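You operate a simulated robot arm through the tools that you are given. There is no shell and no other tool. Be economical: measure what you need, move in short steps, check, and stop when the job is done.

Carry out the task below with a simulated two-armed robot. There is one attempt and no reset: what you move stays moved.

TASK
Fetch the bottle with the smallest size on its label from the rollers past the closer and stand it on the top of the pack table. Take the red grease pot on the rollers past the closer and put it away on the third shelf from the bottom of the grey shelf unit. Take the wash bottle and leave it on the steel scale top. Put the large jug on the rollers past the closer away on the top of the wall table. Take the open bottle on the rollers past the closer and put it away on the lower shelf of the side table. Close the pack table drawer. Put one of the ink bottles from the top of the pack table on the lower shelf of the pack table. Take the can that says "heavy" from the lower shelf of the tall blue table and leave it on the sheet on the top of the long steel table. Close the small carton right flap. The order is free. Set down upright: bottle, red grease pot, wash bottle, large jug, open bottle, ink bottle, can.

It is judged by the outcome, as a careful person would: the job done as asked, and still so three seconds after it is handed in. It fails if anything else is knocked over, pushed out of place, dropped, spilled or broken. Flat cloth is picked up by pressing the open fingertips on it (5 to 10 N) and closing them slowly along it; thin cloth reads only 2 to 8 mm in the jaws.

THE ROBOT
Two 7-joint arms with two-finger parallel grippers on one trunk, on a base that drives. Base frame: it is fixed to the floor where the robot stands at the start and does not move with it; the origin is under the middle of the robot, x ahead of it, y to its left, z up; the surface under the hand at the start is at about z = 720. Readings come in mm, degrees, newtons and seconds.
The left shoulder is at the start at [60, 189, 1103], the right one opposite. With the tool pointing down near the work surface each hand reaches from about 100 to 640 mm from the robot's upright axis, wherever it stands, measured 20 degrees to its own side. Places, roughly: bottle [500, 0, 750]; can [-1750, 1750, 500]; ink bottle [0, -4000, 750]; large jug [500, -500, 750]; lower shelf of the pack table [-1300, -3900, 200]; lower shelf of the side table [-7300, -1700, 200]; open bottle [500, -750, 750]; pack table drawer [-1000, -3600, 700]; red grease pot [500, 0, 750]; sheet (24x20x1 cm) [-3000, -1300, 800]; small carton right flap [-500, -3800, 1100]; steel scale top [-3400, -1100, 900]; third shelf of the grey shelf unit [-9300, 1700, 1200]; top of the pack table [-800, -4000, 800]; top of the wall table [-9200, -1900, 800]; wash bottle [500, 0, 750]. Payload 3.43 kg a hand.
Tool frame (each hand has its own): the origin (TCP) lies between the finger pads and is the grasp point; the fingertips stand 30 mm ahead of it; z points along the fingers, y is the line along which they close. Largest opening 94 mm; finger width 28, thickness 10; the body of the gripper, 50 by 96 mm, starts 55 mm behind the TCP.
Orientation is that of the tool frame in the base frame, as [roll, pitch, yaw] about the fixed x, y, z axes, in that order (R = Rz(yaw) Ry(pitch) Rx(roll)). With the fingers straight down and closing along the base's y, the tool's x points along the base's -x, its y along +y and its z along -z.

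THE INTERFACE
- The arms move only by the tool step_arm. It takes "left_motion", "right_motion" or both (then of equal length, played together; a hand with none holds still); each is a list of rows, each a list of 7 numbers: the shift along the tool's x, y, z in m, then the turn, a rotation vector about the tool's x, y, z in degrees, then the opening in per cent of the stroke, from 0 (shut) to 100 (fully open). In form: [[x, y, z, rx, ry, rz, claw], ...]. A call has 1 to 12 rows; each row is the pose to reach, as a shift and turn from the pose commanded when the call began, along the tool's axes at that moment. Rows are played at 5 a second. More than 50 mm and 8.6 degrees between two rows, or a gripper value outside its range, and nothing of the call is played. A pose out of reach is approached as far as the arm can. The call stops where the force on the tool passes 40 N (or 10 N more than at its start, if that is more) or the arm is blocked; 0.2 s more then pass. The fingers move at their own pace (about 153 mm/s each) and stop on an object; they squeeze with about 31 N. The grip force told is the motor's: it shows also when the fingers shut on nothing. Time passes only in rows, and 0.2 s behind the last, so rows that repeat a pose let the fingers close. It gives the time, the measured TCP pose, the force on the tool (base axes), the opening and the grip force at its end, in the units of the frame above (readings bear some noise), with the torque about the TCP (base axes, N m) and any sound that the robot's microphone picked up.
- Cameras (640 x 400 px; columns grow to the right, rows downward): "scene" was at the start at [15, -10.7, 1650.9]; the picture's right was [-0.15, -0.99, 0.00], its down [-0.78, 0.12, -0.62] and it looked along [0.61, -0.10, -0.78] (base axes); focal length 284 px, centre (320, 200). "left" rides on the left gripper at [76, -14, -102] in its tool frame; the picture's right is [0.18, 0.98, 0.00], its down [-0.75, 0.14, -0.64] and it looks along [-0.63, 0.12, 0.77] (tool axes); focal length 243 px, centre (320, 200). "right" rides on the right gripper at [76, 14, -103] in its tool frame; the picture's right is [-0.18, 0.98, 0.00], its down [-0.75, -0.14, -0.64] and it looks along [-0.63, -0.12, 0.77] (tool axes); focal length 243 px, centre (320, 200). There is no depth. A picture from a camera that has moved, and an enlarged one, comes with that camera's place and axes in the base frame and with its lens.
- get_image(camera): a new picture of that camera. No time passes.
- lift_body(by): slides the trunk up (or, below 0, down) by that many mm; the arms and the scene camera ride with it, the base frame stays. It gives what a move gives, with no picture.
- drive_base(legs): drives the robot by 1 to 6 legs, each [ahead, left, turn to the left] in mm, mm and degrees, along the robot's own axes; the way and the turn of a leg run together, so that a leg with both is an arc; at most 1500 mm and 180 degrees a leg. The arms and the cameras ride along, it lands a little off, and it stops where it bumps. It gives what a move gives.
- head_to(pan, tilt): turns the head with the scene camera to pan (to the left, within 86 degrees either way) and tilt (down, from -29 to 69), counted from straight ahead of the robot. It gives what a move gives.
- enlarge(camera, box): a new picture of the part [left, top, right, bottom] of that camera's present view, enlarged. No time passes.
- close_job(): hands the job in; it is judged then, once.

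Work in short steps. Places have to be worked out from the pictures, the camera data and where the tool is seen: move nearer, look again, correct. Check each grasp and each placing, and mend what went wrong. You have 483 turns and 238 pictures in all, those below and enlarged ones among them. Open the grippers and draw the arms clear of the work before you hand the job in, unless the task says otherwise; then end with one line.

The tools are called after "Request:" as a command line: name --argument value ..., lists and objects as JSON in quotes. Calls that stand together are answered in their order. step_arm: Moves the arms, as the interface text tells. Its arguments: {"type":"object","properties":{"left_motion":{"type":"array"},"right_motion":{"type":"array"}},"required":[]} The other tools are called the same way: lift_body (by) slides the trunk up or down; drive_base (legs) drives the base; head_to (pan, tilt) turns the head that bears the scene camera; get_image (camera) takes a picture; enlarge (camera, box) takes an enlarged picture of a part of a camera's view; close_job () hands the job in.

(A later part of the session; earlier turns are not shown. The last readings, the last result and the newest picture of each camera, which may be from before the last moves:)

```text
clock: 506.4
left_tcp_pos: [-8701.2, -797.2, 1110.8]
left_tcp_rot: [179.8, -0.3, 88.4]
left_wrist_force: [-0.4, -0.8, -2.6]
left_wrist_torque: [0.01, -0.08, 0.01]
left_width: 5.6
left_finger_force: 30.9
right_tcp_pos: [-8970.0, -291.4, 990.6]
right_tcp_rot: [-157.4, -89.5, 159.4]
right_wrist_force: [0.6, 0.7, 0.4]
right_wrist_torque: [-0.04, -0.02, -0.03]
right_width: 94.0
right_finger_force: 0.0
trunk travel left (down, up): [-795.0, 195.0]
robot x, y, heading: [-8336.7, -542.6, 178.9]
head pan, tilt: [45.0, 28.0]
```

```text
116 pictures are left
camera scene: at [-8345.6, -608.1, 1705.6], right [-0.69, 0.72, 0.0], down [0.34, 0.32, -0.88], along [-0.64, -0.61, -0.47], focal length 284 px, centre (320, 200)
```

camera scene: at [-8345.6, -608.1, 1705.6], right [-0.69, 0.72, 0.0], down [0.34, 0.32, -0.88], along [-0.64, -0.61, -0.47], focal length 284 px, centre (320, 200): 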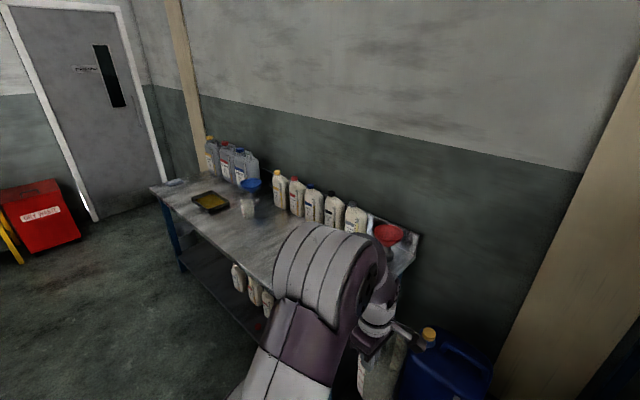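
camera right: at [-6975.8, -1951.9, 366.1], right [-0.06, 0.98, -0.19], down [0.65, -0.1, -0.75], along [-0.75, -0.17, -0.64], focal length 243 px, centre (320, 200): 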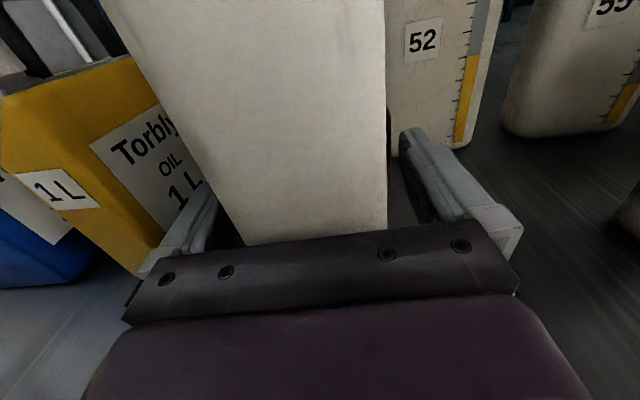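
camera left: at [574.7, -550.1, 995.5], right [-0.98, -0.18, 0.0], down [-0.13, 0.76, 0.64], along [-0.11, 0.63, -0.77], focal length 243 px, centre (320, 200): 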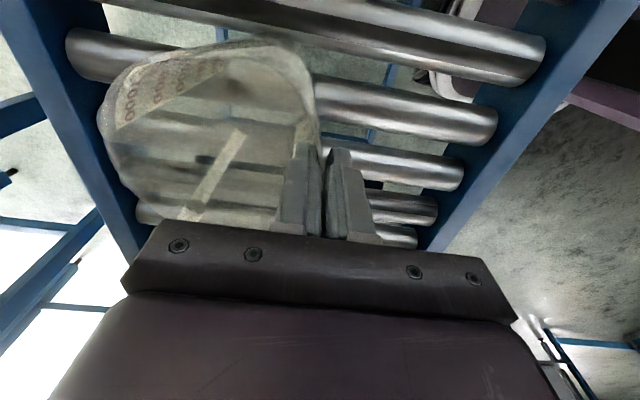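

Wall table in view with free space along its front. I move left in front of it.

Request:
drive_base --legs '[[0, 1000, 1]]'

Request:
head_to --pan 12 --tilt 38

Request:
get_image --camera "scene"

```text
clock: 511.5
left_tcp_pos: [-8721.2, -1796.5, 1111.1]
left_tcp_rot: [179.9, -0.4, 88.5]
left_wrist_force: [0.5, 0.4, -1.1]
left_wrist_torque: [0.02, -0.03, -0.02]
left_width: 5.8
left_finger_force: 31.1
right_tcp_pos: [-8991.5, -1290.2, 991.4]
right_tcp_rot: [-156.5, -89.7, 158.6]
right_wrist_force: [-0.1, 0.8, -0.5]
right_wrist_torque: [0.0, 0.02, 0.02]
right_width: 93.8
right_finger_force: 0.1
trunk travel left (down, up): [-795.0, 195.0]
robot x, y, heading: [-8361.1, -1542.4, 178.7]
head pan, tilt: [45.0, 28.0]
```

```text
clock: 512.5
left_tcp_pos: [-8721.0, -1797.0, 1111.0]
left_tcp_rot: [179.9, -0.3, 88.5]
left_wrist_force: [0.2, 0.0, -0.8]
left_wrist_torque: [0.01, -0.04, 0.0]
left_width: 5.5
left_finger_force: 31.0
right_tcp_pos: [-8991.0, -1289.4, 991.3]
right_tcp_rot: [-156.7, -89.6, 158.8]
right_wrist_force: [0.1, 0.0, 0.5]
right_wrist_torque: [0.03, 0.03, 0.01]
right_width: 94.0
right_finger_force: 0.1
trunk travel left (down, up): [-795.0, 195.0]
robot x, y, heading: [-8356.9, -1540.8, 179.0]
head pan, tilt: [12.0, 38.0]
```

```text
115 pictures are left
camera scene: at [-8385.0, -1559.5, 1690.1], right [-0.19, 0.98, 0.0], down [0.6, 0.12, -0.79], along [-0.77, -0.15, -0.62], focal length 284 px, centre (320, 200)
```

scene: 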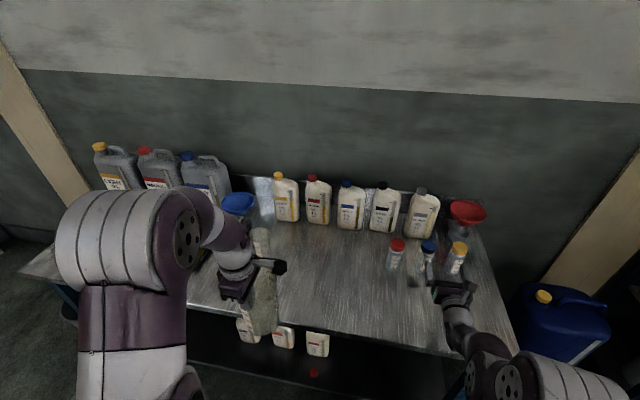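

I advance 100 mm, then extend the left arm over the free front area and lower near the table.

Request:
drive_base --legs '[[100, 0, 0]]'

Request:
step_arm --left_motion '[[0.015, -0.03, 0, 0, 0, 0, 0], [0.03, -0.06, 0, 0, 0, 0, 0], [0.045, -0.09, 0, 0, 0, 0, 0], [0.05, -0.11, 0.02, 0, 0, 0, 0], [0.05, -0.11, 0.05, 0, 0, 0, 0], [0.05, -0.11, 0.08, 0, 0, 0, 0], [0.05, -0.11, 0.1, 0, 0, 0, 0]]'

Request:
get_image --camera "scene"

Request:
get_image --camera "left"

```text
clock: 513.7
left_tcp_pos: [-8822.0, -1794.0, 1111.2]
left_tcp_rot: [179.9, -0.3, 88.3]
left_wrist_force: [-0.6, 0.7, -0.6]
left_wrist_torque: [0.0, -0.07, 0.02]
left_width: 5.7
left_finger_force: 31.1
right_tcp_pos: [-9089.5, -1284.9, 990.7]
right_tcp_rot: [-157.7, -89.7, 159.7]
right_wrist_force: [-0.5, 0.1, -0.6]
right_wrist_torque: [0.0, 0.0, -0.01]
right_width: 93.7
right_finger_force: 0.2
trunk travel left (down, up): [-795.0, 195.0]
robot x, y, heading: [-8456.6, -1538.5, 178.4]
head pan, tilt: [12.0, 38.0]
```

```text
clock: 515.3
left_tcp_pos: [-8932.0, -1738.4, 1008.9]
left_tcp_rot: [179.9, -0.4, 88.3]
left_wrist_force: [-1.2, 0.3, -1.0]
left_wrist_torque: [0.0, -0.05, -0.01]
left_width: 5.6
left_finger_force: 31.3
right_tcp_pos: [-9090.1, -1285.4, 992.0]
right_tcp_rot: [-159.5, -89.5, 161.5]
right_wrist_force: [1.0, 0.0, 0.4]
right_wrist_torque: [-0.01, -0.02, 0.0]
right_width: 93.8
right_finger_force: 0.0
trunk travel left (down, up): [-795.0, 195.0]
robot x, y, heading: [-8460.1, -1538.2, 178.4]
head pan, tilt: [12.0, 38.0]
```

```text
114 pictures are left
camera scene: at [-8485.2, -1557.5, 1690.1], right [-0.18, 0.98, 0.0], down [0.61, 0.11, -0.79], along [-0.77, -0.15, -0.62], focal length 284 px, centre (320, 200)
```

scene: 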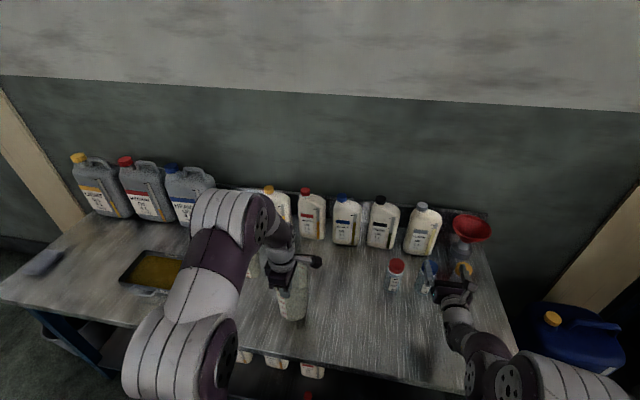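

```text
113 pictures are left
camera left: at [-8944.3, -1662.7, 1110.9], right [0.99, 0.15, 0.0], down [0.12, -0.76, 0.64], along [0.1, -0.63, -0.77], focal length 243 px, centre (320, 200)
```

left: 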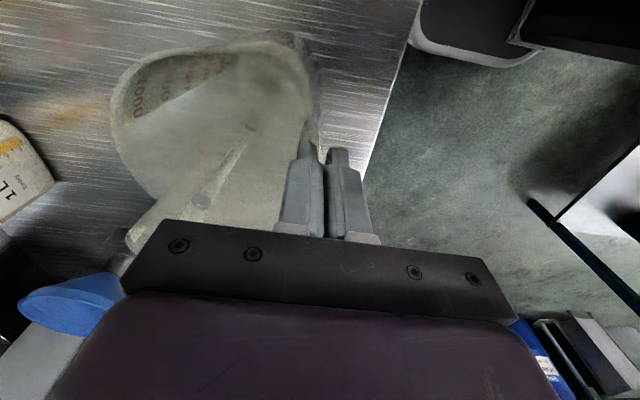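

The jug's handle is near a white cup; I shift 70 mm right, then lower to just above the table.

Request:
step_arm --left_motion '[[0.035, 0, 0, 0, 0, 0, 0], [0.07, 0, 0, 0, 0, 0, 0], [0.07, 0, 0.01, 0, 0, 0, 0], [0.07, 0, 0.02, 0, 0, 0, 0]]'

Request:
enlarge --camera "scene" --box '[210, 200, 410, 350]'

```text
clock: 516.3
left_tcp_pos: [-8929.6, -1667.8, 990.1]
left_tcp_rot: [179.8, -0.3, 88.3]
left_wrist_force: [-0.1, 0.0, -0.5]
left_wrist_torque: [-0.03, -0.03, 0.0]
left_width: 5.6
left_finger_force: 30.3
right_tcp_pos: [-9089.2, -1285.8, 990.4]
right_tcp_rot: [-154.9, -89.7, 156.9]
right_wrist_force: [-0.8, -0.4, -0.8]
right_wrist_torque: [-0.01, 0.02, -0.01]
right_width: 94.2
right_finger_force: 0.0
trunk travel left (down, up): [-795.0, 195.0]
robot x, y, heading: [-8465.0, -1541.4, 178.5]
head pan, tilt: [12.0, 38.0]
```

```text
2.67 times, centred on (310, 275) of scene
camera zoom: at [-8484.9, -1556.7, 1690.1], right [-0.18, 0.98, 0.0], down [0.61, 0.11, -0.79], along [-0.77, -0.15, -0.62], focal length 757 px, centre (347, 0)
```

zoom: 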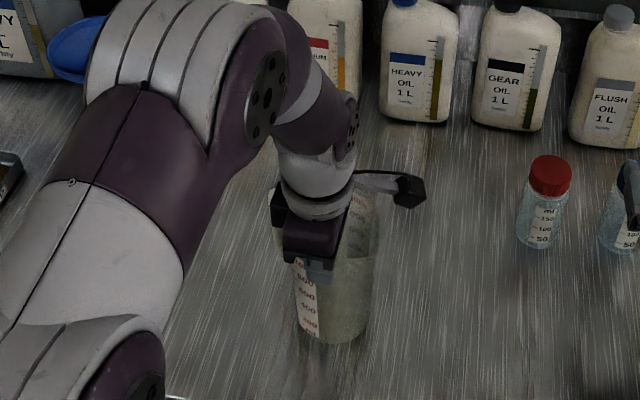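

Lowering in small steps.

Request:
step_arm --left_motion '[[0, 0, 0.005, 0, 0, 0, 0], [0, 0, 0.01, 0, 0, 0, 0]]'

Request:
step_arm --left_motion '[[0, 0, 0.003, 0, 0, 0, 0], [0, 0, 0.006, 0, 0, 0, 0]]'

```text
clock: 516.9
left_tcp_pos: [-8927.2, -1668.4, 980.9]
left_tcp_rot: [179.9, -0.4, 88.3]
left_wrist_force: [0.2, -0.2, -1.1]
left_wrist_torque: [0.01, -0.08, 0.04]
left_width: 5.5
left_finger_force: 31.5
right_tcp_pos: [-9089.6, -1284.7, 991.2]
right_tcp_rot: [-156.0, -89.6, 157.9]
right_wrist_force: [0.0, 0.3, -0.8]
right_wrist_torque: [-0.01, 0.02, -0.01]
right_width: 94.0
right_finger_force: 0.0
trunk travel left (down, up): [-795.0, 195.0]
robot x, y, heading: [-8461.9, -1540.6, 178.6]
head pan, tilt: [12.0, 38.0]
```

```text
clock: 517.5
left_tcp_pos: [-8926.1, -1667.9, 979.0]
left_tcp_rot: [-179.8, -0.2, 88.3]
left_wrist_force: [7.9, 1.7, 23.8]
left_wrist_torque: [-0.04, 0.67, -0.05]
left_width: 5.6
left_finger_force: 31.3
right_tcp_pos: [-9086.2, -1282.8, 993.3]
right_tcp_rot: [-128.7, -89.7, 130.7]
right_wrist_force: [0.4, -0.1, 0.3]
right_wrist_torque: [-0.02, 0.01, 0.01]
right_width: 93.8
right_finger_force: 0.0
trunk travel left (down, up): [-795.0, 195.0]
robot x, y, heading: [-8455.5, -1539.1, 178.6]
head pan, tilt: [12.0, 38.0]
```

Contact (24 N). I relieve 4 mm, open partly and fully, then rise.

Request:
step_arm --left_motion '[[0, 0, -0.004, 0, 0, 0, 0], [0, 0, -0.004, 0, 0, 0, 15], [0, 0, -0.004, 0, 0, 0, 40], [0, 0, -0.004, 0, 0, 0, 80], [0, 0, -0.004, 0, 0, 0, 80], [0, 0, -0.03, 0, 0, 0, 80], [0, 0, -0.06, 0, 0, 0, 80], [0, 0, -0.1, 0, 0, 0, 80], [0, 0, -0.14, 0, 0, 0, 80]]'

Request:
get_image --camera "scene"

Request:
get_image --camera "left"

```text
clock: 519.5
left_tcp_pos: [-8927.8, -1668.9, 1117.2]
left_tcp_rot: [180.0, -0.3, 88.2]
left_wrist_force: [-0.5, 0.2, -0.9]
left_wrist_torque: [0.0, -0.02, -0.03]
left_width: 75.2
left_finger_force: 0.1
right_tcp_pos: [-9089.0, -1284.8, 991.8]
right_tcp_rot: [-154.3, -89.6, 156.1]
right_wrist_force: [0.9, -0.6, -0.2]
right_wrist_torque: [0.0, 0.01, 0.01]
right_width: 94.0
right_finger_force: 0.0
trunk travel left (down, up): [-795.0, 195.0]
robot x, y, heading: [-8462.7, -1539.7, 178.5]
head pan, tilt: [12.0, 38.0]
```

```text
111 pictures are left
camera scene: at [-8483.5, -1557.1, 1690.0], right [-0.18, 0.98, 0.0], down [0.6, 0.11, -0.79], along [-0.77, -0.15, -0.62], focal length 284 px, centre (320, 200)
```

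scene: 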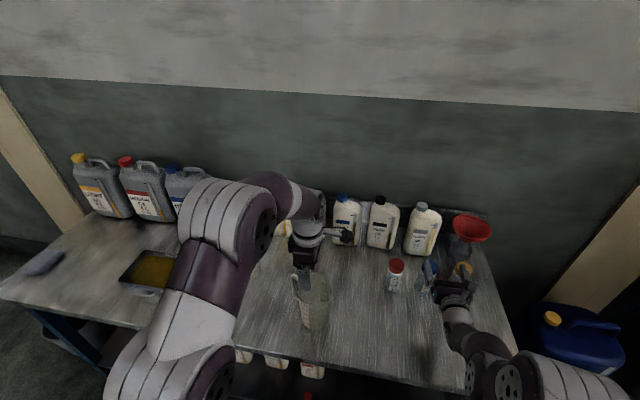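

```text
110 pictures are left
camera left: at [-8940.5, -1591.7, 1219.2], right [0.99, 0.15, 0.0], down [0.12, -0.76, 0.64], along [0.1, -0.63, -0.77], focal length 243 px, centre (320, 200)
```

left: 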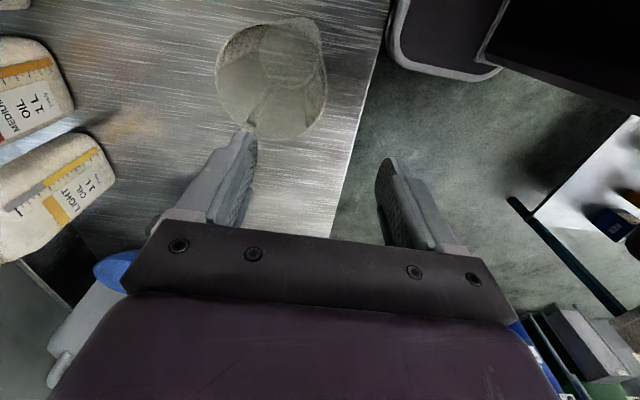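

The large jug stands on the wall table. I retract and flip the left wrist for later side grasps, then drive back towards the rollers.

Request:
step_arm --left_motion '[[-0.01, 0.03, 0, 0, 0, -7.5, 80], [-0.02, 0.06, 0, 0, 0, -15, 80], [-0.03, 0.09, 0, 0, 0, -22.5, 80], [-0.04, 0.12, 0, 0, 0, -30, 80], [-0.04, 0.15, 0, 0, 0, -37.5, 80], [-0.04, 0.15, 0, 0, 0, -45, 80], [-0.04, 0.15, 0, 0, 0, -52.5, 80], [-0.04, 0.15, 0, 0, 0, -60, 80], [-0.04, 0.15, 0, 0, 0, -67.5, 80], [-0.04, 0.15, 0, 0, 0, -75, 80], [-0.04, 0.15, 0, 0, 0, -82.5, 80], [-0.04, 0.15, 0, 0, 0, -88, 80]]'

Request:
drive_base --legs '[[-150, 0, 0], [0, -1000, 1.4], [0, 0, 180]]'

Request:
head_to --pan 10 --tilt 20

Request:
get_image --camera "scene"

```text
clock: 522.1
left_tcp_pos: [-8778.7, -1732.0, 1113.3]
left_tcp_rot: [178.7, 0.2, 176.0]
left_wrist_force: [0.2, -0.2, -0.1]
left_wrist_torque: [0.01, 0.0, -0.01]
left_width: 75.2
left_finger_force: 0.0
left hand out of reach, approached as far as the arm can: row 11, 12
right_tcp_pos: [-9090.4, -1285.8, 990.1]
right_tcp_rot: [-165.9, -89.6, 168.0]
right_wrist_force: [-0.6, -0.8, 0.3]
right_wrist_torque: [0.0, 0.03, 0.0]
right_width: 93.9
right_finger_force: 0.0
trunk travel left (down, up): [-795.0, 195.0]
robot x, y, heading: [-8457.6, -1541.9, 178.8]
head pan, tilt: [12.0, 38.0]
```

```text
clock: 535.6
left_tcp_pos: [-7988.4, -350.0, 1114.4]
left_tcp_rot: [178.8, 0.1, -1.4]
left_wrist_force: [0.4, -0.3, 0.4]
left_wrist_torque: [-0.03, 0.0, 0.06]
left_width: 75.1
left_finger_force: 0.1
right_tcp_pos: [-7656.9, -780.3, 990.3]
right_tcp_rot: [-156.7, -89.6, -18.7]
right_wrist_force: [0.7, 0.5, 0.3]
right_wrist_torque: [0.02, -0.01, 0.03]
right_width: 93.8
right_finger_force: 0.0
trunk travel left (down, up): [-795.0, 195.0]
robot x, y, heading: [-8300.2, -555.2, 1.2]
head pan, tilt: [12.0, 38.0]
```

```text
clock: 536.4
left_tcp_pos: [-7989.2, -350.5, 1114.0]
left_tcp_rot: [178.7, 0.0, -1.4]
left_wrist_force: [0.6, -0.5, 0.7]
left_wrist_torque: [0.02, -0.01, -0.02]
left_width: 75.4
left_finger_force: 0.0
right_tcp_pos: [-7657.7, -780.1, 991.3]
right_tcp_rot: [-156.9, -89.6, -18.3]
right_wrist_force: [0.8, -0.5, -1.7]
right_wrist_torque: [0.0, 0.01, 0.04]
right_width: 93.8
right_finger_force: 0.1
trunk travel left (down, up): [-795.0, 195.0]
robot x, y, heading: [-8298.0, -553.7, 1.3]
head pan, tilt: [10.0, 20.0]
```

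```text
109 pictures are left
camera scene: at [-8266.1, -536.6, 1718.4], right [0.2, -0.98, 0.0], down [-0.34, -0.07, -0.94], along [0.92, 0.18, -0.34], focal length 284 px, centre (320, 200)
```

scene: 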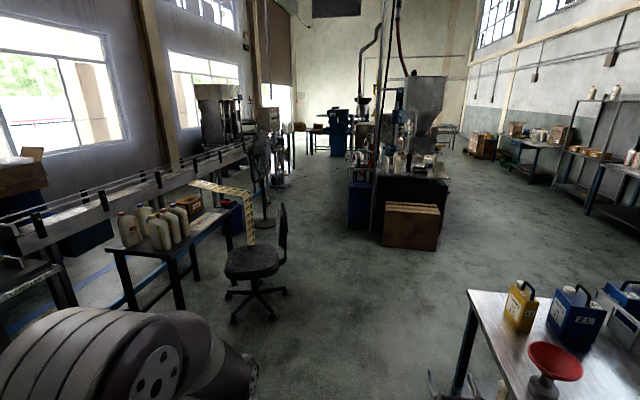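

There is a clear north corridor back east, between the chair/fan and the filling line. I drive along it.

Request:
drive_base --legs '[[0, 0, -1.3], [1500, 0, 0], [950, 0, 0], [400, 790, 0], [1400, 0, 0], [1400, 0, 0]]'

Request:
head_to --pan 40 --tilt 28

Request:
get_image --camera "scene"

```text
clock: 566.4
left_tcp_pos: [-2295.9, 548.7, 1114.0]
left_tcp_rot: [178.7, 0.0, -1.0]
left_wrist_force: [0.8, -0.4, 0.4]
left_wrist_torque: [0.04, -0.01, 0.02]
left_width: 75.2
left_finger_force: 0.1
right_tcp_pos: [-1962.8, 122.1, 990.7]
right_tcp_rot: [-156.6, -89.6, -18.3]
right_wrist_force: [-0.2, -0.2, 0.2]
right_wrist_torque: [0.0, 0.0, 0.0]
right_width: 94.1
right_finger_force: 0.0
trunk travel left (down, up): [-795.0, 195.0]
robot x, y, heading: [-2601.9, 341.3, 1.8]
head pan, tilt: [10.0, 20.0]
```

```text
clock: 567.3
left_tcp_pos: [-2296.5, 550.2, 1114.1]
left_tcp_rot: [178.8, -0.1, -1.1]
left_wrist_force: [-0.3, 0.2, 1.1]
left_wrist_torque: [-0.01, -0.02, 0.0]
left_width: 75.1
left_finger_force: 0.1
right_tcp_pos: [-1961.9, 121.7, 991.5]
right_tcp_rot: [-156.5, -89.5, -18.5]
right_wrist_force: [0.9, -0.5, -0.2]
right_wrist_torque: [0.0, -0.01, 0.01]
right_width: 94.1
right_finger_force: 0.0
trunk travel left (down, up): [-795.0, 195.0]
robot x, y, heading: [-2603.9, 341.9, 2.0]
head pan, tilt: [40.0, 28.0]
```

```text
108 pictures are left
camera scene: at [-2595.5, 403.4, 1705.6], right [0.66, -0.75, 0.0], down [-0.35, -0.31, -0.88], along [0.66, 0.59, -0.47], focal length 284 px, centre (320, 200)
```

scene: 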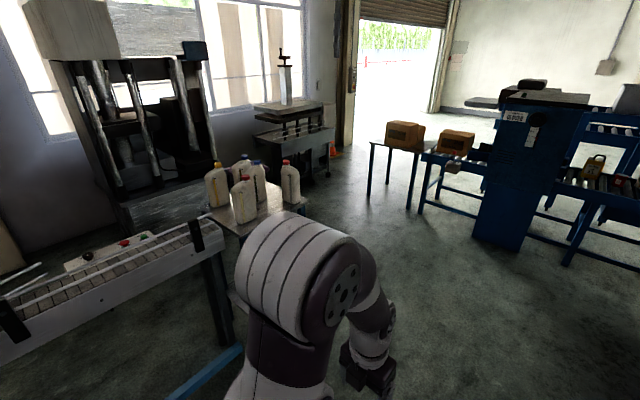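

I go on to face the tall blue table and look at its lower shelf.

Request:
drive_base --legs '[[950, 0, 0], [0, 0, 88]]'

Request:
head_to --pan 0 --tilt 40

Request:
get_image --camera "scene"

```text
clock: 576.0
left_tcp_pos: [-1816.6, 702.3, 1113.7]
left_tcp_rot: [178.8, 0.0, 84.3]
left_wrist_force: [-0.6, -0.3, 0.0]
left_wrist_torque: [0.01, 0.01, 0.02]
left_width: 74.9
left_finger_force: 0.2
right_tcp_pos: [-1363.0, 998.5, 990.4]
right_tcp_rot: [-156.7, -89.6, 67.1]
right_wrist_force: [-0.6, 0.2, -0.4]
right_wrist_torque: [0.02, -0.04, 0.0]
right_width: 94.0
right_finger_force: 0.1
trunk travel left (down, up): [-795.0, 195.0]
robot x, y, heading: [-1632.1, 377.2, 86.8]
head pan, tilt: [40.0, 28.0]
```

```text
clock: 577.1
left_tcp_pos: [-1817.1, 700.7, 1114.6]
left_tcp_rot: [178.8, 0.0, 84.2]
left_wrist_force: [-0.6, -0.2, 0.6]
left_wrist_torque: [-0.04, 0.01, 0.01]
left_width: 75.1
left_finger_force: 0.1
right_tcp_pos: [-1360.4, 999.0, 991.1]
right_tcp_rot: [-157.2, -89.6, 67.6]
right_wrist_force: [-0.3, 0.2, -0.4]
right_wrist_torque: [0.01, -0.05, 0.03]
right_width: 93.8
right_finger_force: 0.1
trunk travel left (down, up): [-795.0, 195.0]
robot x, y, heading: [-1637.6, 378.4, 87.0]
head pan, tilt: [0.0, 40.0]
```

```text
107 pictures are left
camera scene: at [-1634.6, 403.4, 1687.1], right [1.0, -0.05, 0.0], down [-0.03, -0.64, -0.77], along [0.04, 0.77, -0.64], focal length 284 px, centre (320, 200)
```

scene: 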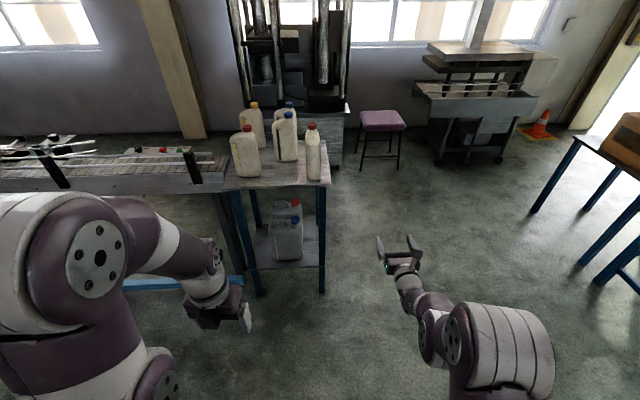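

Request:
enlarge --camera "scene" --box '[230, 170, 350, 300]'

Request:
lift_body --by -400

Request:
head_to --pan 2 --tilt 30

Request:
enlarge --camera "scene" --box '[210, 120, 390, 250]'

```text
3.08 times, centred on (290, 235) of scene
camera zoom: at [-1634.6, 403.4, 1687.1], right [1.0, -0.05, 0.0], down [-0.03, -0.64, -0.77], along [0.04, 0.77, -0.64], focal length 874 px, centre (412, 92)
```

zoom: 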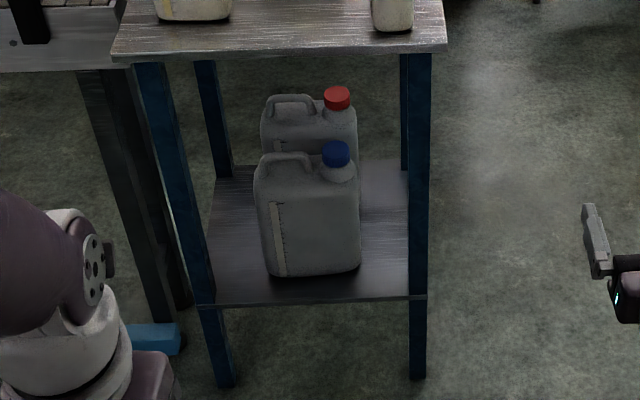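

```text
clock: 580.9
left_tcp_pos: [-1815.7, 699.5, 715.1]
left_tcp_rot: [178.9, 0.0, 84.2]
left_wrist_force: [-0.2, -1.1, 0.0]
left_wrist_torque: [-0.01, 0.03, 0.03]
left_width: 75.5
left_finger_force: 0.0
right_tcp_pos: [-1362.9, 1000.6, 590.8]
right_tcp_rot: [-156.9, -89.6, 67.1]
right_wrist_force: [0.3, -1.0, -0.7]
right_wrist_torque: [0.01, 0.02, 0.02]
right_width: 93.9
right_finger_force: 0.0
trunk travel left (down, up): [-395.0, 595.0]
robot x, y, heading: [-1633.9, 377.3, 86.9]
head pan, tilt: [0.0, 40.0]
```

```text
clock: 581.6
left_tcp_pos: [-1815.8, 702.2, 714.6]
left_tcp_rot: [178.8, 0.0, 84.2]
left_wrist_force: [-0.1, 0.3, 0.0]
left_wrist_torque: [-0.02, -0.02, 0.0]
left_width: 75.4
left_finger_force: 0.0
right_tcp_pos: [-1363.2, 999.1, 590.3]
right_tcp_rot: [-156.9, -89.6, 67.3]
right_wrist_force: [0.5, -0.2, -0.4]
right_wrist_torque: [-0.03, -0.05, -0.03]
right_width: 94.2
right_finger_force: 0.1
trunk travel left (down, up): [-395.0, 595.0]
robot x, y, heading: [-1636.3, 378.2, 87.0]
head pan, tilt: [2.0, 30.0]
```

```text
3.08 times, centred on (300, 185) of scene
camera zoom: at [-1637.3, 408.9, 1302.4], right [1.0, -0.02, 0.0], down [-0.01, -0.5, -0.87], along [0.02, 0.87, -0.5], focal length 874 px, centre (382, 246)
```

zoom: 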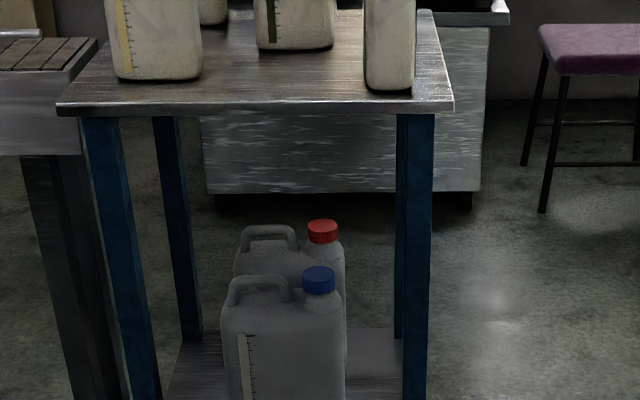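

The can labels face away (north). I drive round the east side to read them.

Request:
drive_base --legs '[[0, -900, 0], [1500, 0, 0], [450, 0, 0], [0, 0, 70]]'

Request:
head_to --pan 48 --tilt 35

Request:
get_image --camera "scene"

```text
clock: 595.4
left_tcp_pos: [-764.3, 2543.7, 714.1]
left_tcp_rot: [178.8, 0.0, 82.4]
left_wrist_force: [0.2, -0.1, 0.0]
left_wrist_torque: [-0.01, -0.01, 0.01]
left_width: 75.2
left_finger_force: 0.1
right_tcp_pos: [-303.1, 2826.3, 588.9]
right_tcp_rot: [-102.3, -89.8, 11.1]
right_wrist_force: [0.4, -3.4, 2.0]
right_wrist_torque: [0.04, 0.09, 0.18]
right_width: 93.6
right_finger_force: 0.1
trunk travel left (down, up): [-395.0, 595.0]
robot x, y, heading: [-593.0, 2216.1, 85.3]
head pan, tilt: [2.0, 30.0]
stopped in leg 3: the force on the tool passed its limit at 134 N (the readings are from after the stop); the commanded pose is now the measured one
```

```text
clock: 596.6
left_tcp_pos: [-765.3, 2544.3, 712.8]
left_tcp_rot: [178.8, 0.0, 82.5]
left_wrist_force: [-0.7, -0.1, -0.3]
left_wrist_torque: [0.01, 0.05, -0.01]
left_width: 75.3
left_finger_force: 0.1
right_tcp_pos: [-302.9, 2826.2, 590.0]
right_tcp_rot: [-106.4, -89.7, 15.2]
right_wrist_force: [0.9, -4.7, 1.2]
right_wrist_torque: [0.11, 0.1, 0.27]
right_width: 94.0
right_finger_force: 0.1
trunk travel left (down, up): [-395.0, 595.0]
robot x, y, heading: [-595.6, 2215.1, 85.3]
head pan, tilt: [48.0, 35.0]
```

```text
104 pictures are left
camera scene: at [-658.8, 2220.3, 1294.6], right [0.73, 0.68, 0.0], down [0.39, -0.42, -0.82], along [-0.56, 0.6, -0.57], focal length 284 px, centre (320, 200)
```

scene: 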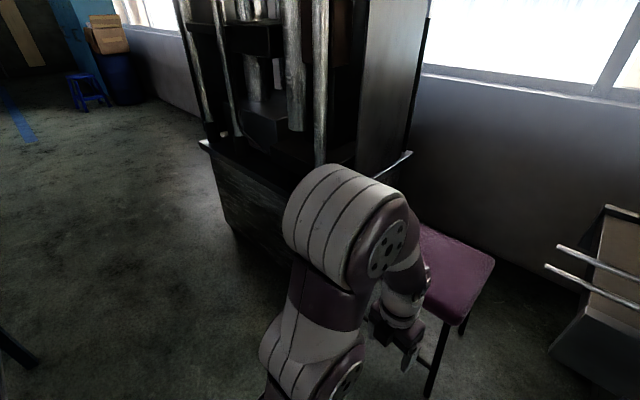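

I bumped a cart with the right hand; I back away and look at it.

Request:
drive_base --legs '[[-350, 0, 0]]'

Request:
head_to --pan -10 --tilt 30

Request:
get_image --camera "scene"

```text
clock: 598.8
left_tcp_pos: [-793.6, 2197.7, 713.3]
left_tcp_rot: [178.8, -0.1, 82.4]
left_wrist_force: [0.2, -0.1, 0.2]
left_wrist_torque: [0.0, 0.01, -0.03]
left_width: 75.1
left_finger_force: 0.1
right_tcp_pos: [-331.8, 2479.2, 590.0]
right_tcp_rot: [-104.4, -89.7, 13.3]
right_wrist_force: [0.1, 0.2, -1.0]
right_wrist_torque: [-0.03, 0.03, 0.01]
right_width: 94.1
right_finger_force: 0.0
trunk travel left (down, up): [-395.0, 595.0]
robot x, y, heading: [-626.2, 1870.6, 85.1]
head pan, tilt: [48.0, 35.0]
```

```text
clock: 600.1
left_tcp_pos: [-793.3, 2199.3, 713.8]
left_tcp_rot: [178.8, 0.0, 82.4]
left_wrist_force: [0.2, -0.1, 0.2]
left_wrist_torque: [0.0, -0.02, -0.01]
left_width: 75.2
left_finger_force: 0.1
right_tcp_pos: [-331.8, 2479.2, 589.0]
right_tcp_rot: [-110.1, -89.7, 19.0]
right_wrist_force: [0.8, -1.0, -0.5]
right_wrist_torque: [0.0, -0.02, 0.04]
right_width: 94.2
right_finger_force: 0.1
trunk travel left (down, up): [-395.0, 595.0]
robot x, y, heading: [-623.8, 1871.7, 85.0]
head pan, tilt: [-10.0, 30.0]
```

```text
103 pictures are left
camera scene: at [-604.4, 1898.0, 1302.4], right [0.97, -0.25, 0.0], down [-0.13, -0.48, -0.87], along [0.22, 0.84, -0.5], focal length 284 px, centre (320, 200)
```

scene: 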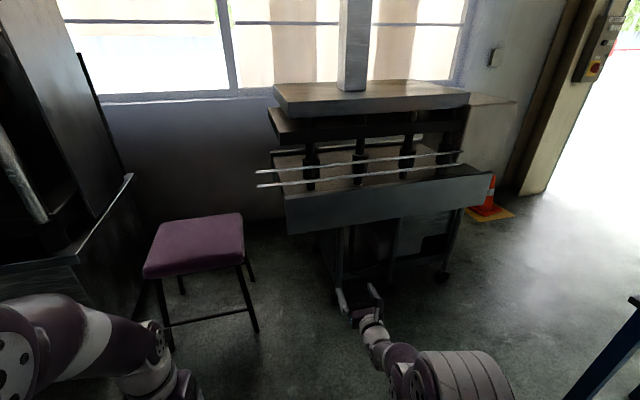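

The cart looks unchanged. I turn to look at the table's lower shelf from the north-east.

Request:
drive_base --legs '[[200, 0, 0], [0, 0, 100]]'

Request:
head_to --pan 15 --tilt 30

Request:
get_image --camera "scene"

```text
clock: 606.1
left_tcp_pos: [-883.0, 1824.6, 713.4]
left_tcp_rot: [178.8, 0.1, -173.4]
left_wrist_force: [0.3, -0.5, -0.1]
left_wrist_torque: [0.0, 0.0, 0.01]
left_width: 75.1
left_finger_force: 0.0
right_tcp_pos: [-1269.4, 2204.0, 590.2]
right_tcp_rot: [-110.4, -89.7, 123.1]
right_wrist_force: [0.0, 0.3, 0.5]
right_wrist_torque: [0.02, 0.01, -0.04]
right_width: 94.0
right_finger_force: 0.1
trunk travel left (down, up): [-395.0, 595.0]
robot x, y, heading: [-606.7, 2070.4, -170.7]
head pan, tilt: [-10.0, 30.0]
```

```text
clock: 607.0
left_tcp_pos: [-883.3, 1824.0, 713.6]
left_tcp_rot: [178.8, 0.0, -173.4]
left_wrist_force: [0.2, -1.2, 0.7]
left_wrist_torque: [-0.02, 0.01, -0.01]
left_width: 75.1
left_finger_force: 0.1
right_tcp_pos: [-1269.1, 2203.9, 589.3]
right_tcp_rot: [-109.7, -89.7, 122.6]
right_wrist_force: [-0.6, 0.4, 0.0]
right_wrist_torque: [0.0, 0.0, 0.0]
right_width: 94.1
right_finger_force: 0.1
trunk travel left (down, up): [-395.0, 595.0]
robot x, y, heading: [-607.9, 2071.4, -170.5]
head pan, tilt: [15.0, 30.0]
```

```text
102 pictures are left
camera scene: at [-629.1, 2044.0, 1302.4], right [-0.41, 0.91, 0.0], down [0.46, 0.21, -0.87], along [-0.79, -0.36, -0.5], focal length 284 px, centre (320, 200)
```

scene: 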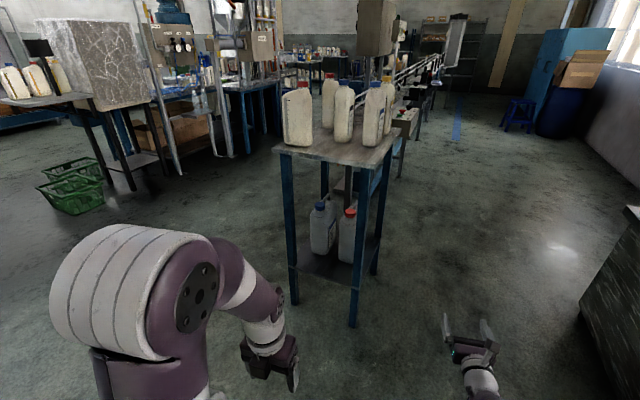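

Request:
enlarge --camera "scene" --box '[290, 180, 390, 290]'

```text
3.64 times, centred on (340, 235) of scene
camera zoom: at [-629.1, 2044.0, 1302.4], right [-0.41, 0.91, 0.0], down [0.46, 0.21, -0.87], along [-0.79, -0.36, -0.5], focal length 1032 px, centre (247, 73)
```

zoom: 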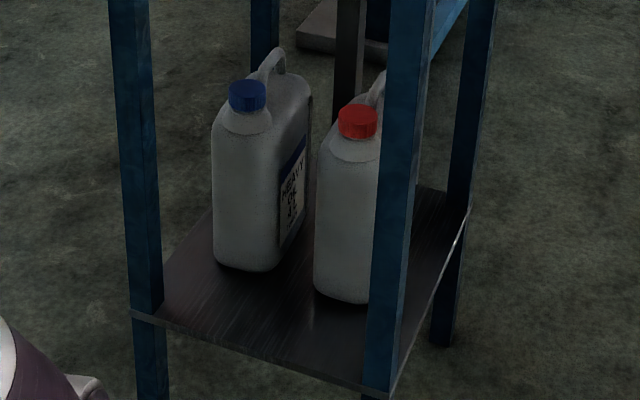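

Confirmed: the blue‑capped can says "HEAVY OIL 3 L". It is too thick to clamp (≈100 mm), but has a top handle bar at ≈(-1797,1565,572). I go round to the south side to take it by the handle.

Request:
drive_base --legs '[[0, 0, 80.5], [1500, 0, 0], [120, -1000, 0], [0, -407, 0], [0, 0, 180]]'

Request:
step_arm --right_motion '[[0, 0, 0, 0, 0, -8, 100], [0, 0, 0, 0, 0, -16, 100], [0, 0, 0, 0, 0, -24, 100], [0, 0, 0, 0, 0, -32, 100], [0, 0, 0, 0, 0, -40, 100], [0, 0, 0, 0, 0, -48, 100], [0, 0, 0, 0, 0, -56, 100], [0, 0, 0, 0, 0, -64, 100], [0, 0, 0, 0, 0, -72, 100], [0, 0, 0, 0, 0, -80, 80], [0, 0, 0, 0, 0, -87, 60], [0, 0, 0, 0, 0, -90, 50]]'

Request:
head_to --pan -10 --tilt 35

Request:
get_image --camera "scene"

Request:
get_image --camera "right"

```text
clock: 631.7
left_tcp_pos: [-2191.6, 910.5, 713.5]
left_tcp_rot: [178.8, 0.0, 81.8]
left_wrist_force: [1.2, -0.5, 0.1]
left_wrist_torque: [0.0, 0.0, 0.01]
left_width: 75.4
left_finger_force: 0.0
right_tcp_pos: [-1726.0, 1186.7, 589.0]
right_tcp_rot: [-110.0, -89.7, 18.2]
right_wrist_force: [0.3, -0.6, 0.6]
right_wrist_torque: [-0.01, 0.01, -0.02]
right_width: 93.9
right_finger_force: 0.0
trunk travel left (down, up): [-395.0, 595.0]
robot x, y, heading: [-2023.7, 582.5, 84.6]
head pan, tilt: [15.0, 30.0]
```

```text
clock: 634.3
left_tcp_pos: [-2190.6, 909.9, 714.6]
left_tcp_rot: [178.9, 0.0, 81.7]
left_wrist_force: [-0.5, 0.4, -0.1]
left_wrist_torque: [-0.03, -0.02, -0.02]
left_width: 74.8
left_finger_force: 0.1
right_tcp_pos: [-1727.0, 1186.0, 589.7]
right_tcp_rot: [90.1, -0.2, 178.1]
right_wrist_force: [0.5, 0.1, -0.2]
right_wrist_torque: [-0.03, -0.02, -0.02]
right_width: 46.9
right_finger_force: 0.0
trunk travel left (down, up): [-395.0, 595.0]
robot x, y, heading: [-2022.4, 578.1, 84.7]
head pan, tilt: [15.0, 30.0]
```

```text
clock: 635.2
left_tcp_pos: [-2191.2, 910.1, 713.4]
left_tcp_rot: [178.7, 0.0, 81.8]
left_wrist_force: [-0.3, -0.3, 0.3]
left_wrist_torque: [-0.03, 0.03, 0.01]
left_width: 75.5
left_finger_force: 0.1
right_tcp_pos: [-1725.9, 1187.7, 588.8]
right_tcp_rot: [90.1, -0.3, 178.1]
right_wrist_force: [-0.4, -0.1, 0.8]
right_wrist_torque: [0.02, -0.02, -0.01]
right_width: 47.1
right_finger_force: 0.1
trunk travel left (down, up): [-395.0, 595.0]
robot x, y, heading: [-2022.7, 576.8, 84.7]
head pan, tilt: [-10.0, 35.0]
```

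```text
100 pictures are left
camera scene: at [-2006.4, 605.2, 1294.6], right [0.96, -0.27, 0.0], down [-0.15, -0.55, -0.82], along [0.22, 0.79, -0.57], focal length 284 px, centre (320, 200)
```

scene: 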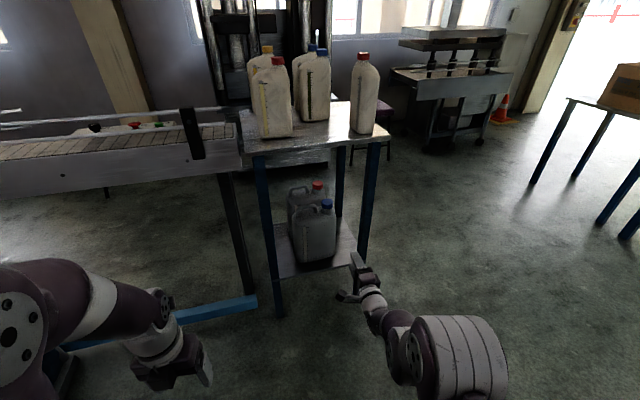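

```text
99 pictures are left
camera right: at [-1806.5, 1088.3, 603.4], right [0.19, 0.0, 0.98], down [0.73, -0.67, -0.14], along [0.65, 0.75, -0.12], focal length 243 px, centre (320, 200)
```

right: 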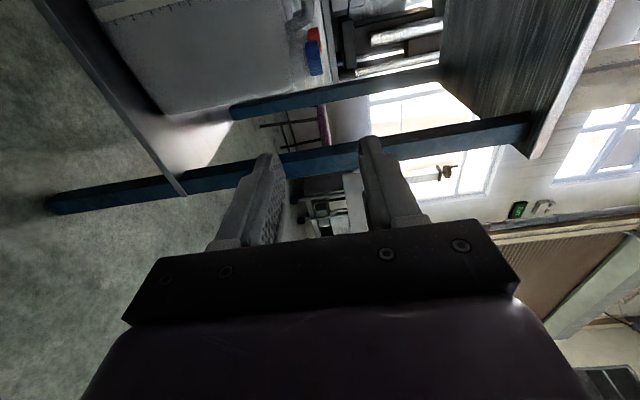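

Tool is level with vertical closing. I shift so the TCP is at x≈-1775 and nearer, then look at the handle.

Request:
drive_base --legs '[[145, 63, 0]]'

Request:
get_image --camera "right"

Request:
enlarge --camera "scene" --box '[230, 150, 420, 330]'

```text
clock: 636.6
left_tcp_pos: [-2240.9, 1060.7, 712.8]
left_tcp_rot: [178.8, 0.0, 82.0]
left_wrist_force: [-0.3, -0.4, 0.0]
left_wrist_torque: [0.0, 0.0, 0.02]
left_width: 75.2
left_finger_force: 0.0
right_tcp_pos: [-1778.8, 1339.5, 589.4]
right_tcp_rot: [90.1, -0.4, 178.5]
right_wrist_force: [-0.5, 0.0, -0.5]
right_wrist_torque: [0.02, 0.0, 0.0]
right_width: 47.0
right_finger_force: 0.0
trunk travel left (down, up): [-395.0, 595.0]
robot x, y, heading: [-2077.1, 729.3, 84.7]
head pan, tilt: [-10.0, 35.0]
```

```text
98 pictures are left
camera right: at [-1857.9, 1240.8, 603.0], right [0.19, 0.0, 0.98], down [0.73, -0.66, -0.14], along [0.65, 0.75, -0.12], focal length 243 px, centre (320, 200)
```

right: 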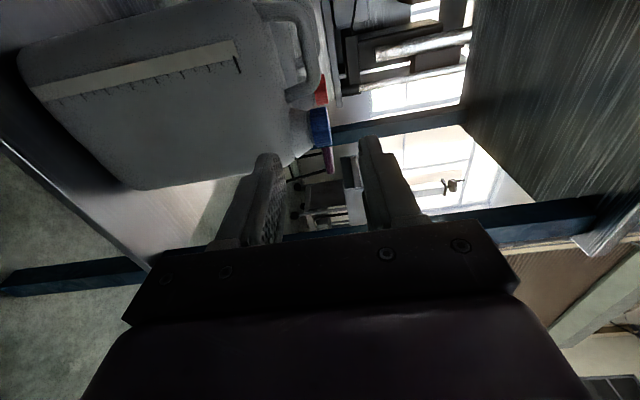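

```text
2.22 times, centred on (325, 240) of scene
camera zoom: at [-2056.1, 757.6, 1294.6], right [0.96, -0.26, 0.0], down [-0.15, -0.55, -0.82], along [0.21, 0.79, -0.57], focal length 631 px, centre (309, 111)
```

zoom: 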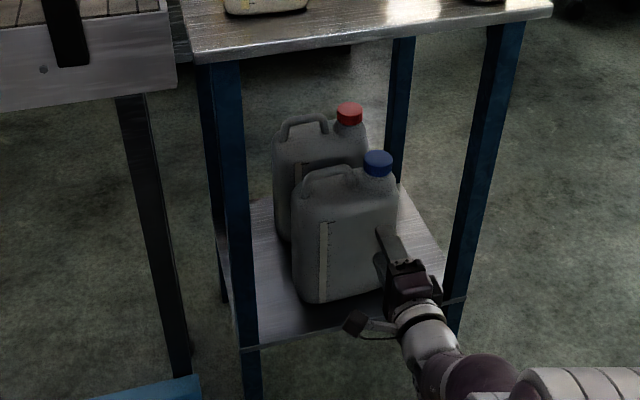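

Request:
enlarge --camera "right" --box '[220, 0, 380, 150]'

```text
2.67 times, centred on (300, 75) of right
camera zoom: at [-1857.9, 1240.8, 603.0], right [0.19, 0.0, 0.98], down [0.73, -0.66, -0.14], along [0.65, 0.75, -0.12], focal length 647 px, centre (373, 533)
```

zoom: 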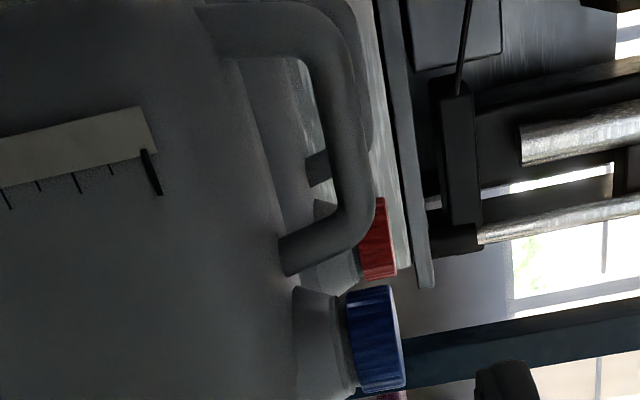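

The handle is a ~20 mm tube: bar z≈571–591, hole below to z≈542, straight part x −1835…−1775. I set z≈581 and a 40 mm opening, and approach partway.

Request:
lift_body --by -8

Request:
step_arm --right_motion '[[0, 0, 0, 0, 0, 0, 43], [0, 0, 0, 0, 0, 0, 43]]'

Request:
drive_base --legs '[[118, 26, 0]]'

Request:
get_image --camera "right"

```text
clock: 637.2
left_tcp_pos: [-2241.8, 1061.2, 705.8]
left_tcp_rot: [178.8, 0.0, 82.0]
left_wrist_force: [-0.1, -0.9, -0.1]
left_wrist_torque: [-0.02, 0.03, -0.01]
left_width: 75.2
left_finger_force: 0.1
right_tcp_pos: [-1777.7, 1339.5, 582.9]
right_tcp_rot: [90.1, -0.3, 178.4]
right_wrist_force: [-0.2, -0.1, 0.5]
right_wrist_torque: [0.0, 0.02, -0.02]
right_width: 47.0
right_finger_force: 0.0
trunk travel left (down, up): [-387.0, 603.0]
robot x, y, heading: [-2077.2, 728.7, 84.6]
head pan, tilt: [-10.0, 35.0]
```

```text
clock: 637.8
left_tcp_pos: [-2242.1, 1060.0, 706.1]
left_tcp_rot: [178.8, 0.0, 82.0]
left_wrist_force: [0.4, -0.3, 0.7]
left_wrist_torque: [-0.02, 0.02, -0.03]
left_width: 75.3
left_finger_force: 0.1
right_tcp_pos: [-1778.4, 1339.5, 582.9]
right_tcp_rot: [90.1, -0.3, 178.3]
right_wrist_force: [0.1, 0.0, -0.4]
right_wrist_torque: [-0.02, 0.01, 0.02]
right_width: 40.7
right_finger_force: 0.1
trunk travel left (down, up): [-387.0, 603.0]
robot x, y, heading: [-2074.1, 732.7, 84.7]
head pan, tilt: [-10.0, 35.0]
```

```text
clock: 639.0
left_tcp_pos: [-2255.4, 1183.4, 704.5]
left_tcp_rot: [178.7, 0.0, 81.9]
left_wrist_force: [-0.5, 0.2, -0.2]
left_wrist_torque: [0.0, -0.02, 0.02]
left_width: 75.2
left_finger_force: 0.0
right_tcp_pos: [-1790.7, 1460.0, 580.6]
right_tcp_rot: [90.2, -0.2, 178.2]
right_wrist_force: [0.1, 0.5, 0.9]
right_wrist_torque: [0.04, 0.01, 0.0]
right_width: 40.4
right_finger_force: 0.0
trunk travel left (down, up): [-387.0, 603.0]
robot x, y, heading: [-2086.6, 850.2, 84.9]
head pan, tilt: [-10.0, 35.0]
```

```text
95 pictures are left
camera right: at [-1871.4, 1361.7, 594.9], right [0.19, 0.0, 0.98], down [0.73, -0.67, -0.14], along [0.65, 0.75, -0.12], focal length 243 px, centre (320, 200)
```

right: 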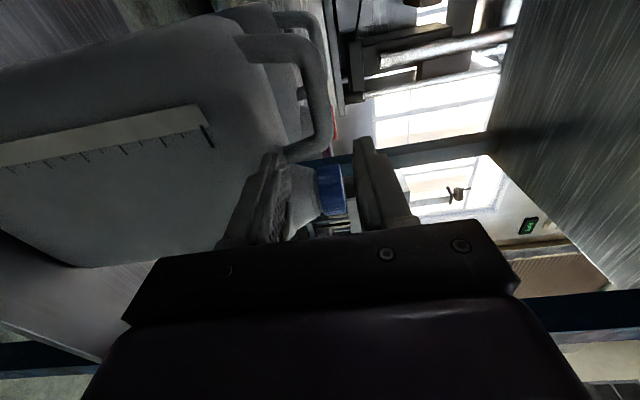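

Request:
enlarge --camera "right" --box '[220, 0, 400, 170]'

```text
2.35 times, centred on (310, 85) of right
camera zoom: at [-1871.4, 1361.7, 594.9], right [0.19, 0.0, 0.98], down [0.73, -0.67, -0.14], along [0.65, 0.75, -0.12], focal length 571 px, centre (344, 471)
```

zoom: 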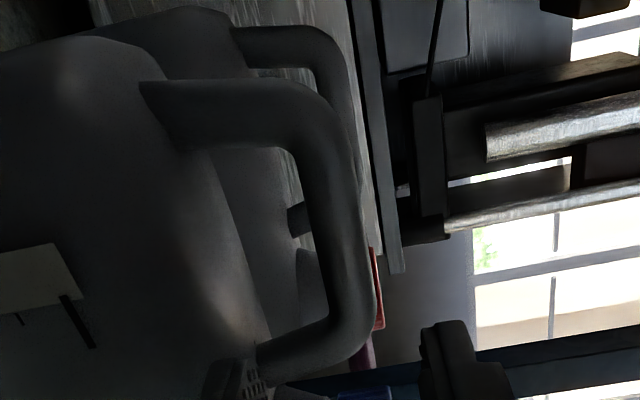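

Bar centre ≈(-1790,~1575,578). I go in another 95 mm and look.

Request:
drive_base --legs '[[93, 9, 0]]'

Request:
get_image --camera "right"

Request:
enlarge --camera "scene" --box '[230, 170, 420, 330]'

```text
clock: 640.1
left_tcp_pos: [-2255.3, 1275.1, 704.6]
left_tcp_rot: [178.7, 0.2, 81.7]
left_wrist_force: [-0.2, -0.1, -0.4]
left_wrist_torque: [-0.03, 0.0, -0.02]
left_width: 75.3
left_finger_force: 0.0
right_tcp_pos: [-1791.8, 1552.7, 581.9]
right_tcp_rot: [90.2, -0.3, 178.2]
right_wrist_force: [-0.7, 0.5, -0.7]
right_wrist_torque: [-0.01, 0.03, -0.03]
right_width: 40.5
right_finger_force: 0.0
trunk travel left (down, up): [-387.0, 603.0]
robot x, y, heading: [-2093.8, 943.4, 84.7]
head pan, tilt: [-10.0, 35.0]
```

```text
93 pictures are left
camera right: at [-1871.3, 1453.8, 594.7], right [0.19, 0.0, 0.98], down [0.73, -0.67, -0.14], along [0.65, 0.75, -0.12], focal length 243 px, centre (320, 200)
```

right: 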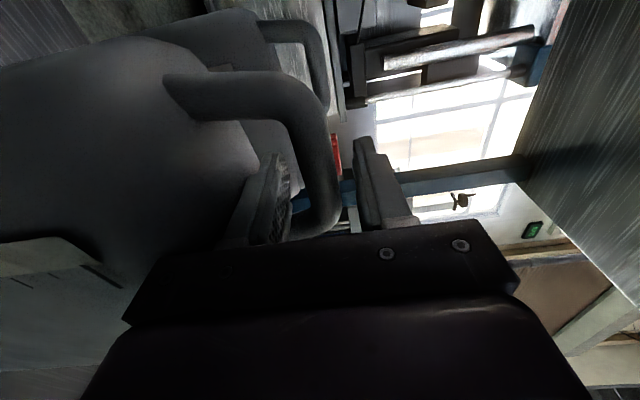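

```text
2.50 times, centred on (325, 250) of scene
camera zoom: at [-2070.9, 971.4, 1286.6], right [0.96, -0.27, 0.0], down [-0.15, -0.55, -0.82], along [0.22, 0.79, -0.57], focal length 710 px, centre (308, 75)
```

zoom: 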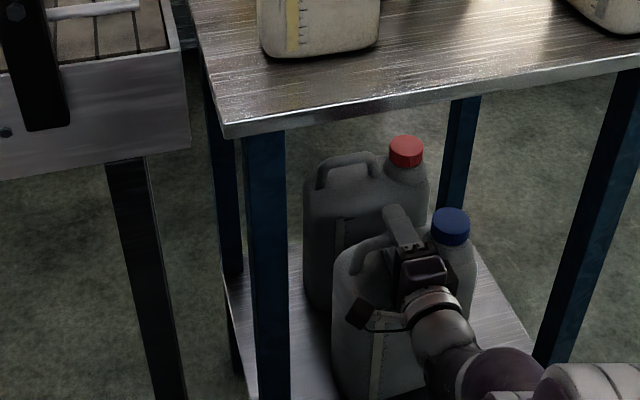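

The bar is between the fingers (y≈1557, z≈584). I close.

Request:
step_arm --right_motion '[[0, 0, 0, 0, 0, 0, 30], [0, 0, 0, 0, 0, 0, 15], [0, 0, 0, 0, 0, 0, 0], [0, 0, 0, 0, 0, 0, 0]]'

```text
clock: 641.1
left_tcp_pos: [-2255.3, 1275.9, 706.0]
left_tcp_rot: [178.7, 0.1, 81.8]
left_wrist_force: [-0.3, -1.0, -0.3]
left_wrist_torque: [0.02, -0.02, 0.01]
left_width: 75.1
left_finger_force: 0.1
right_tcp_pos: [-1790.0, 1551.3, 582.2]
right_tcp_rot: [90.0, -0.3, 178.2]
right_wrist_force: [-0.5, -1.2, 1.3]
right_wrist_torque: [0.02, 0.19, 0.03]
right_width: 22.3
right_finger_force: 30.7
trunk travel left (down, up): [-387.0, 603.0]
robot x, y, heading: [-2090.0, 945.0, 84.8]
head pan, tilt: [-10.0, 35.0]
```

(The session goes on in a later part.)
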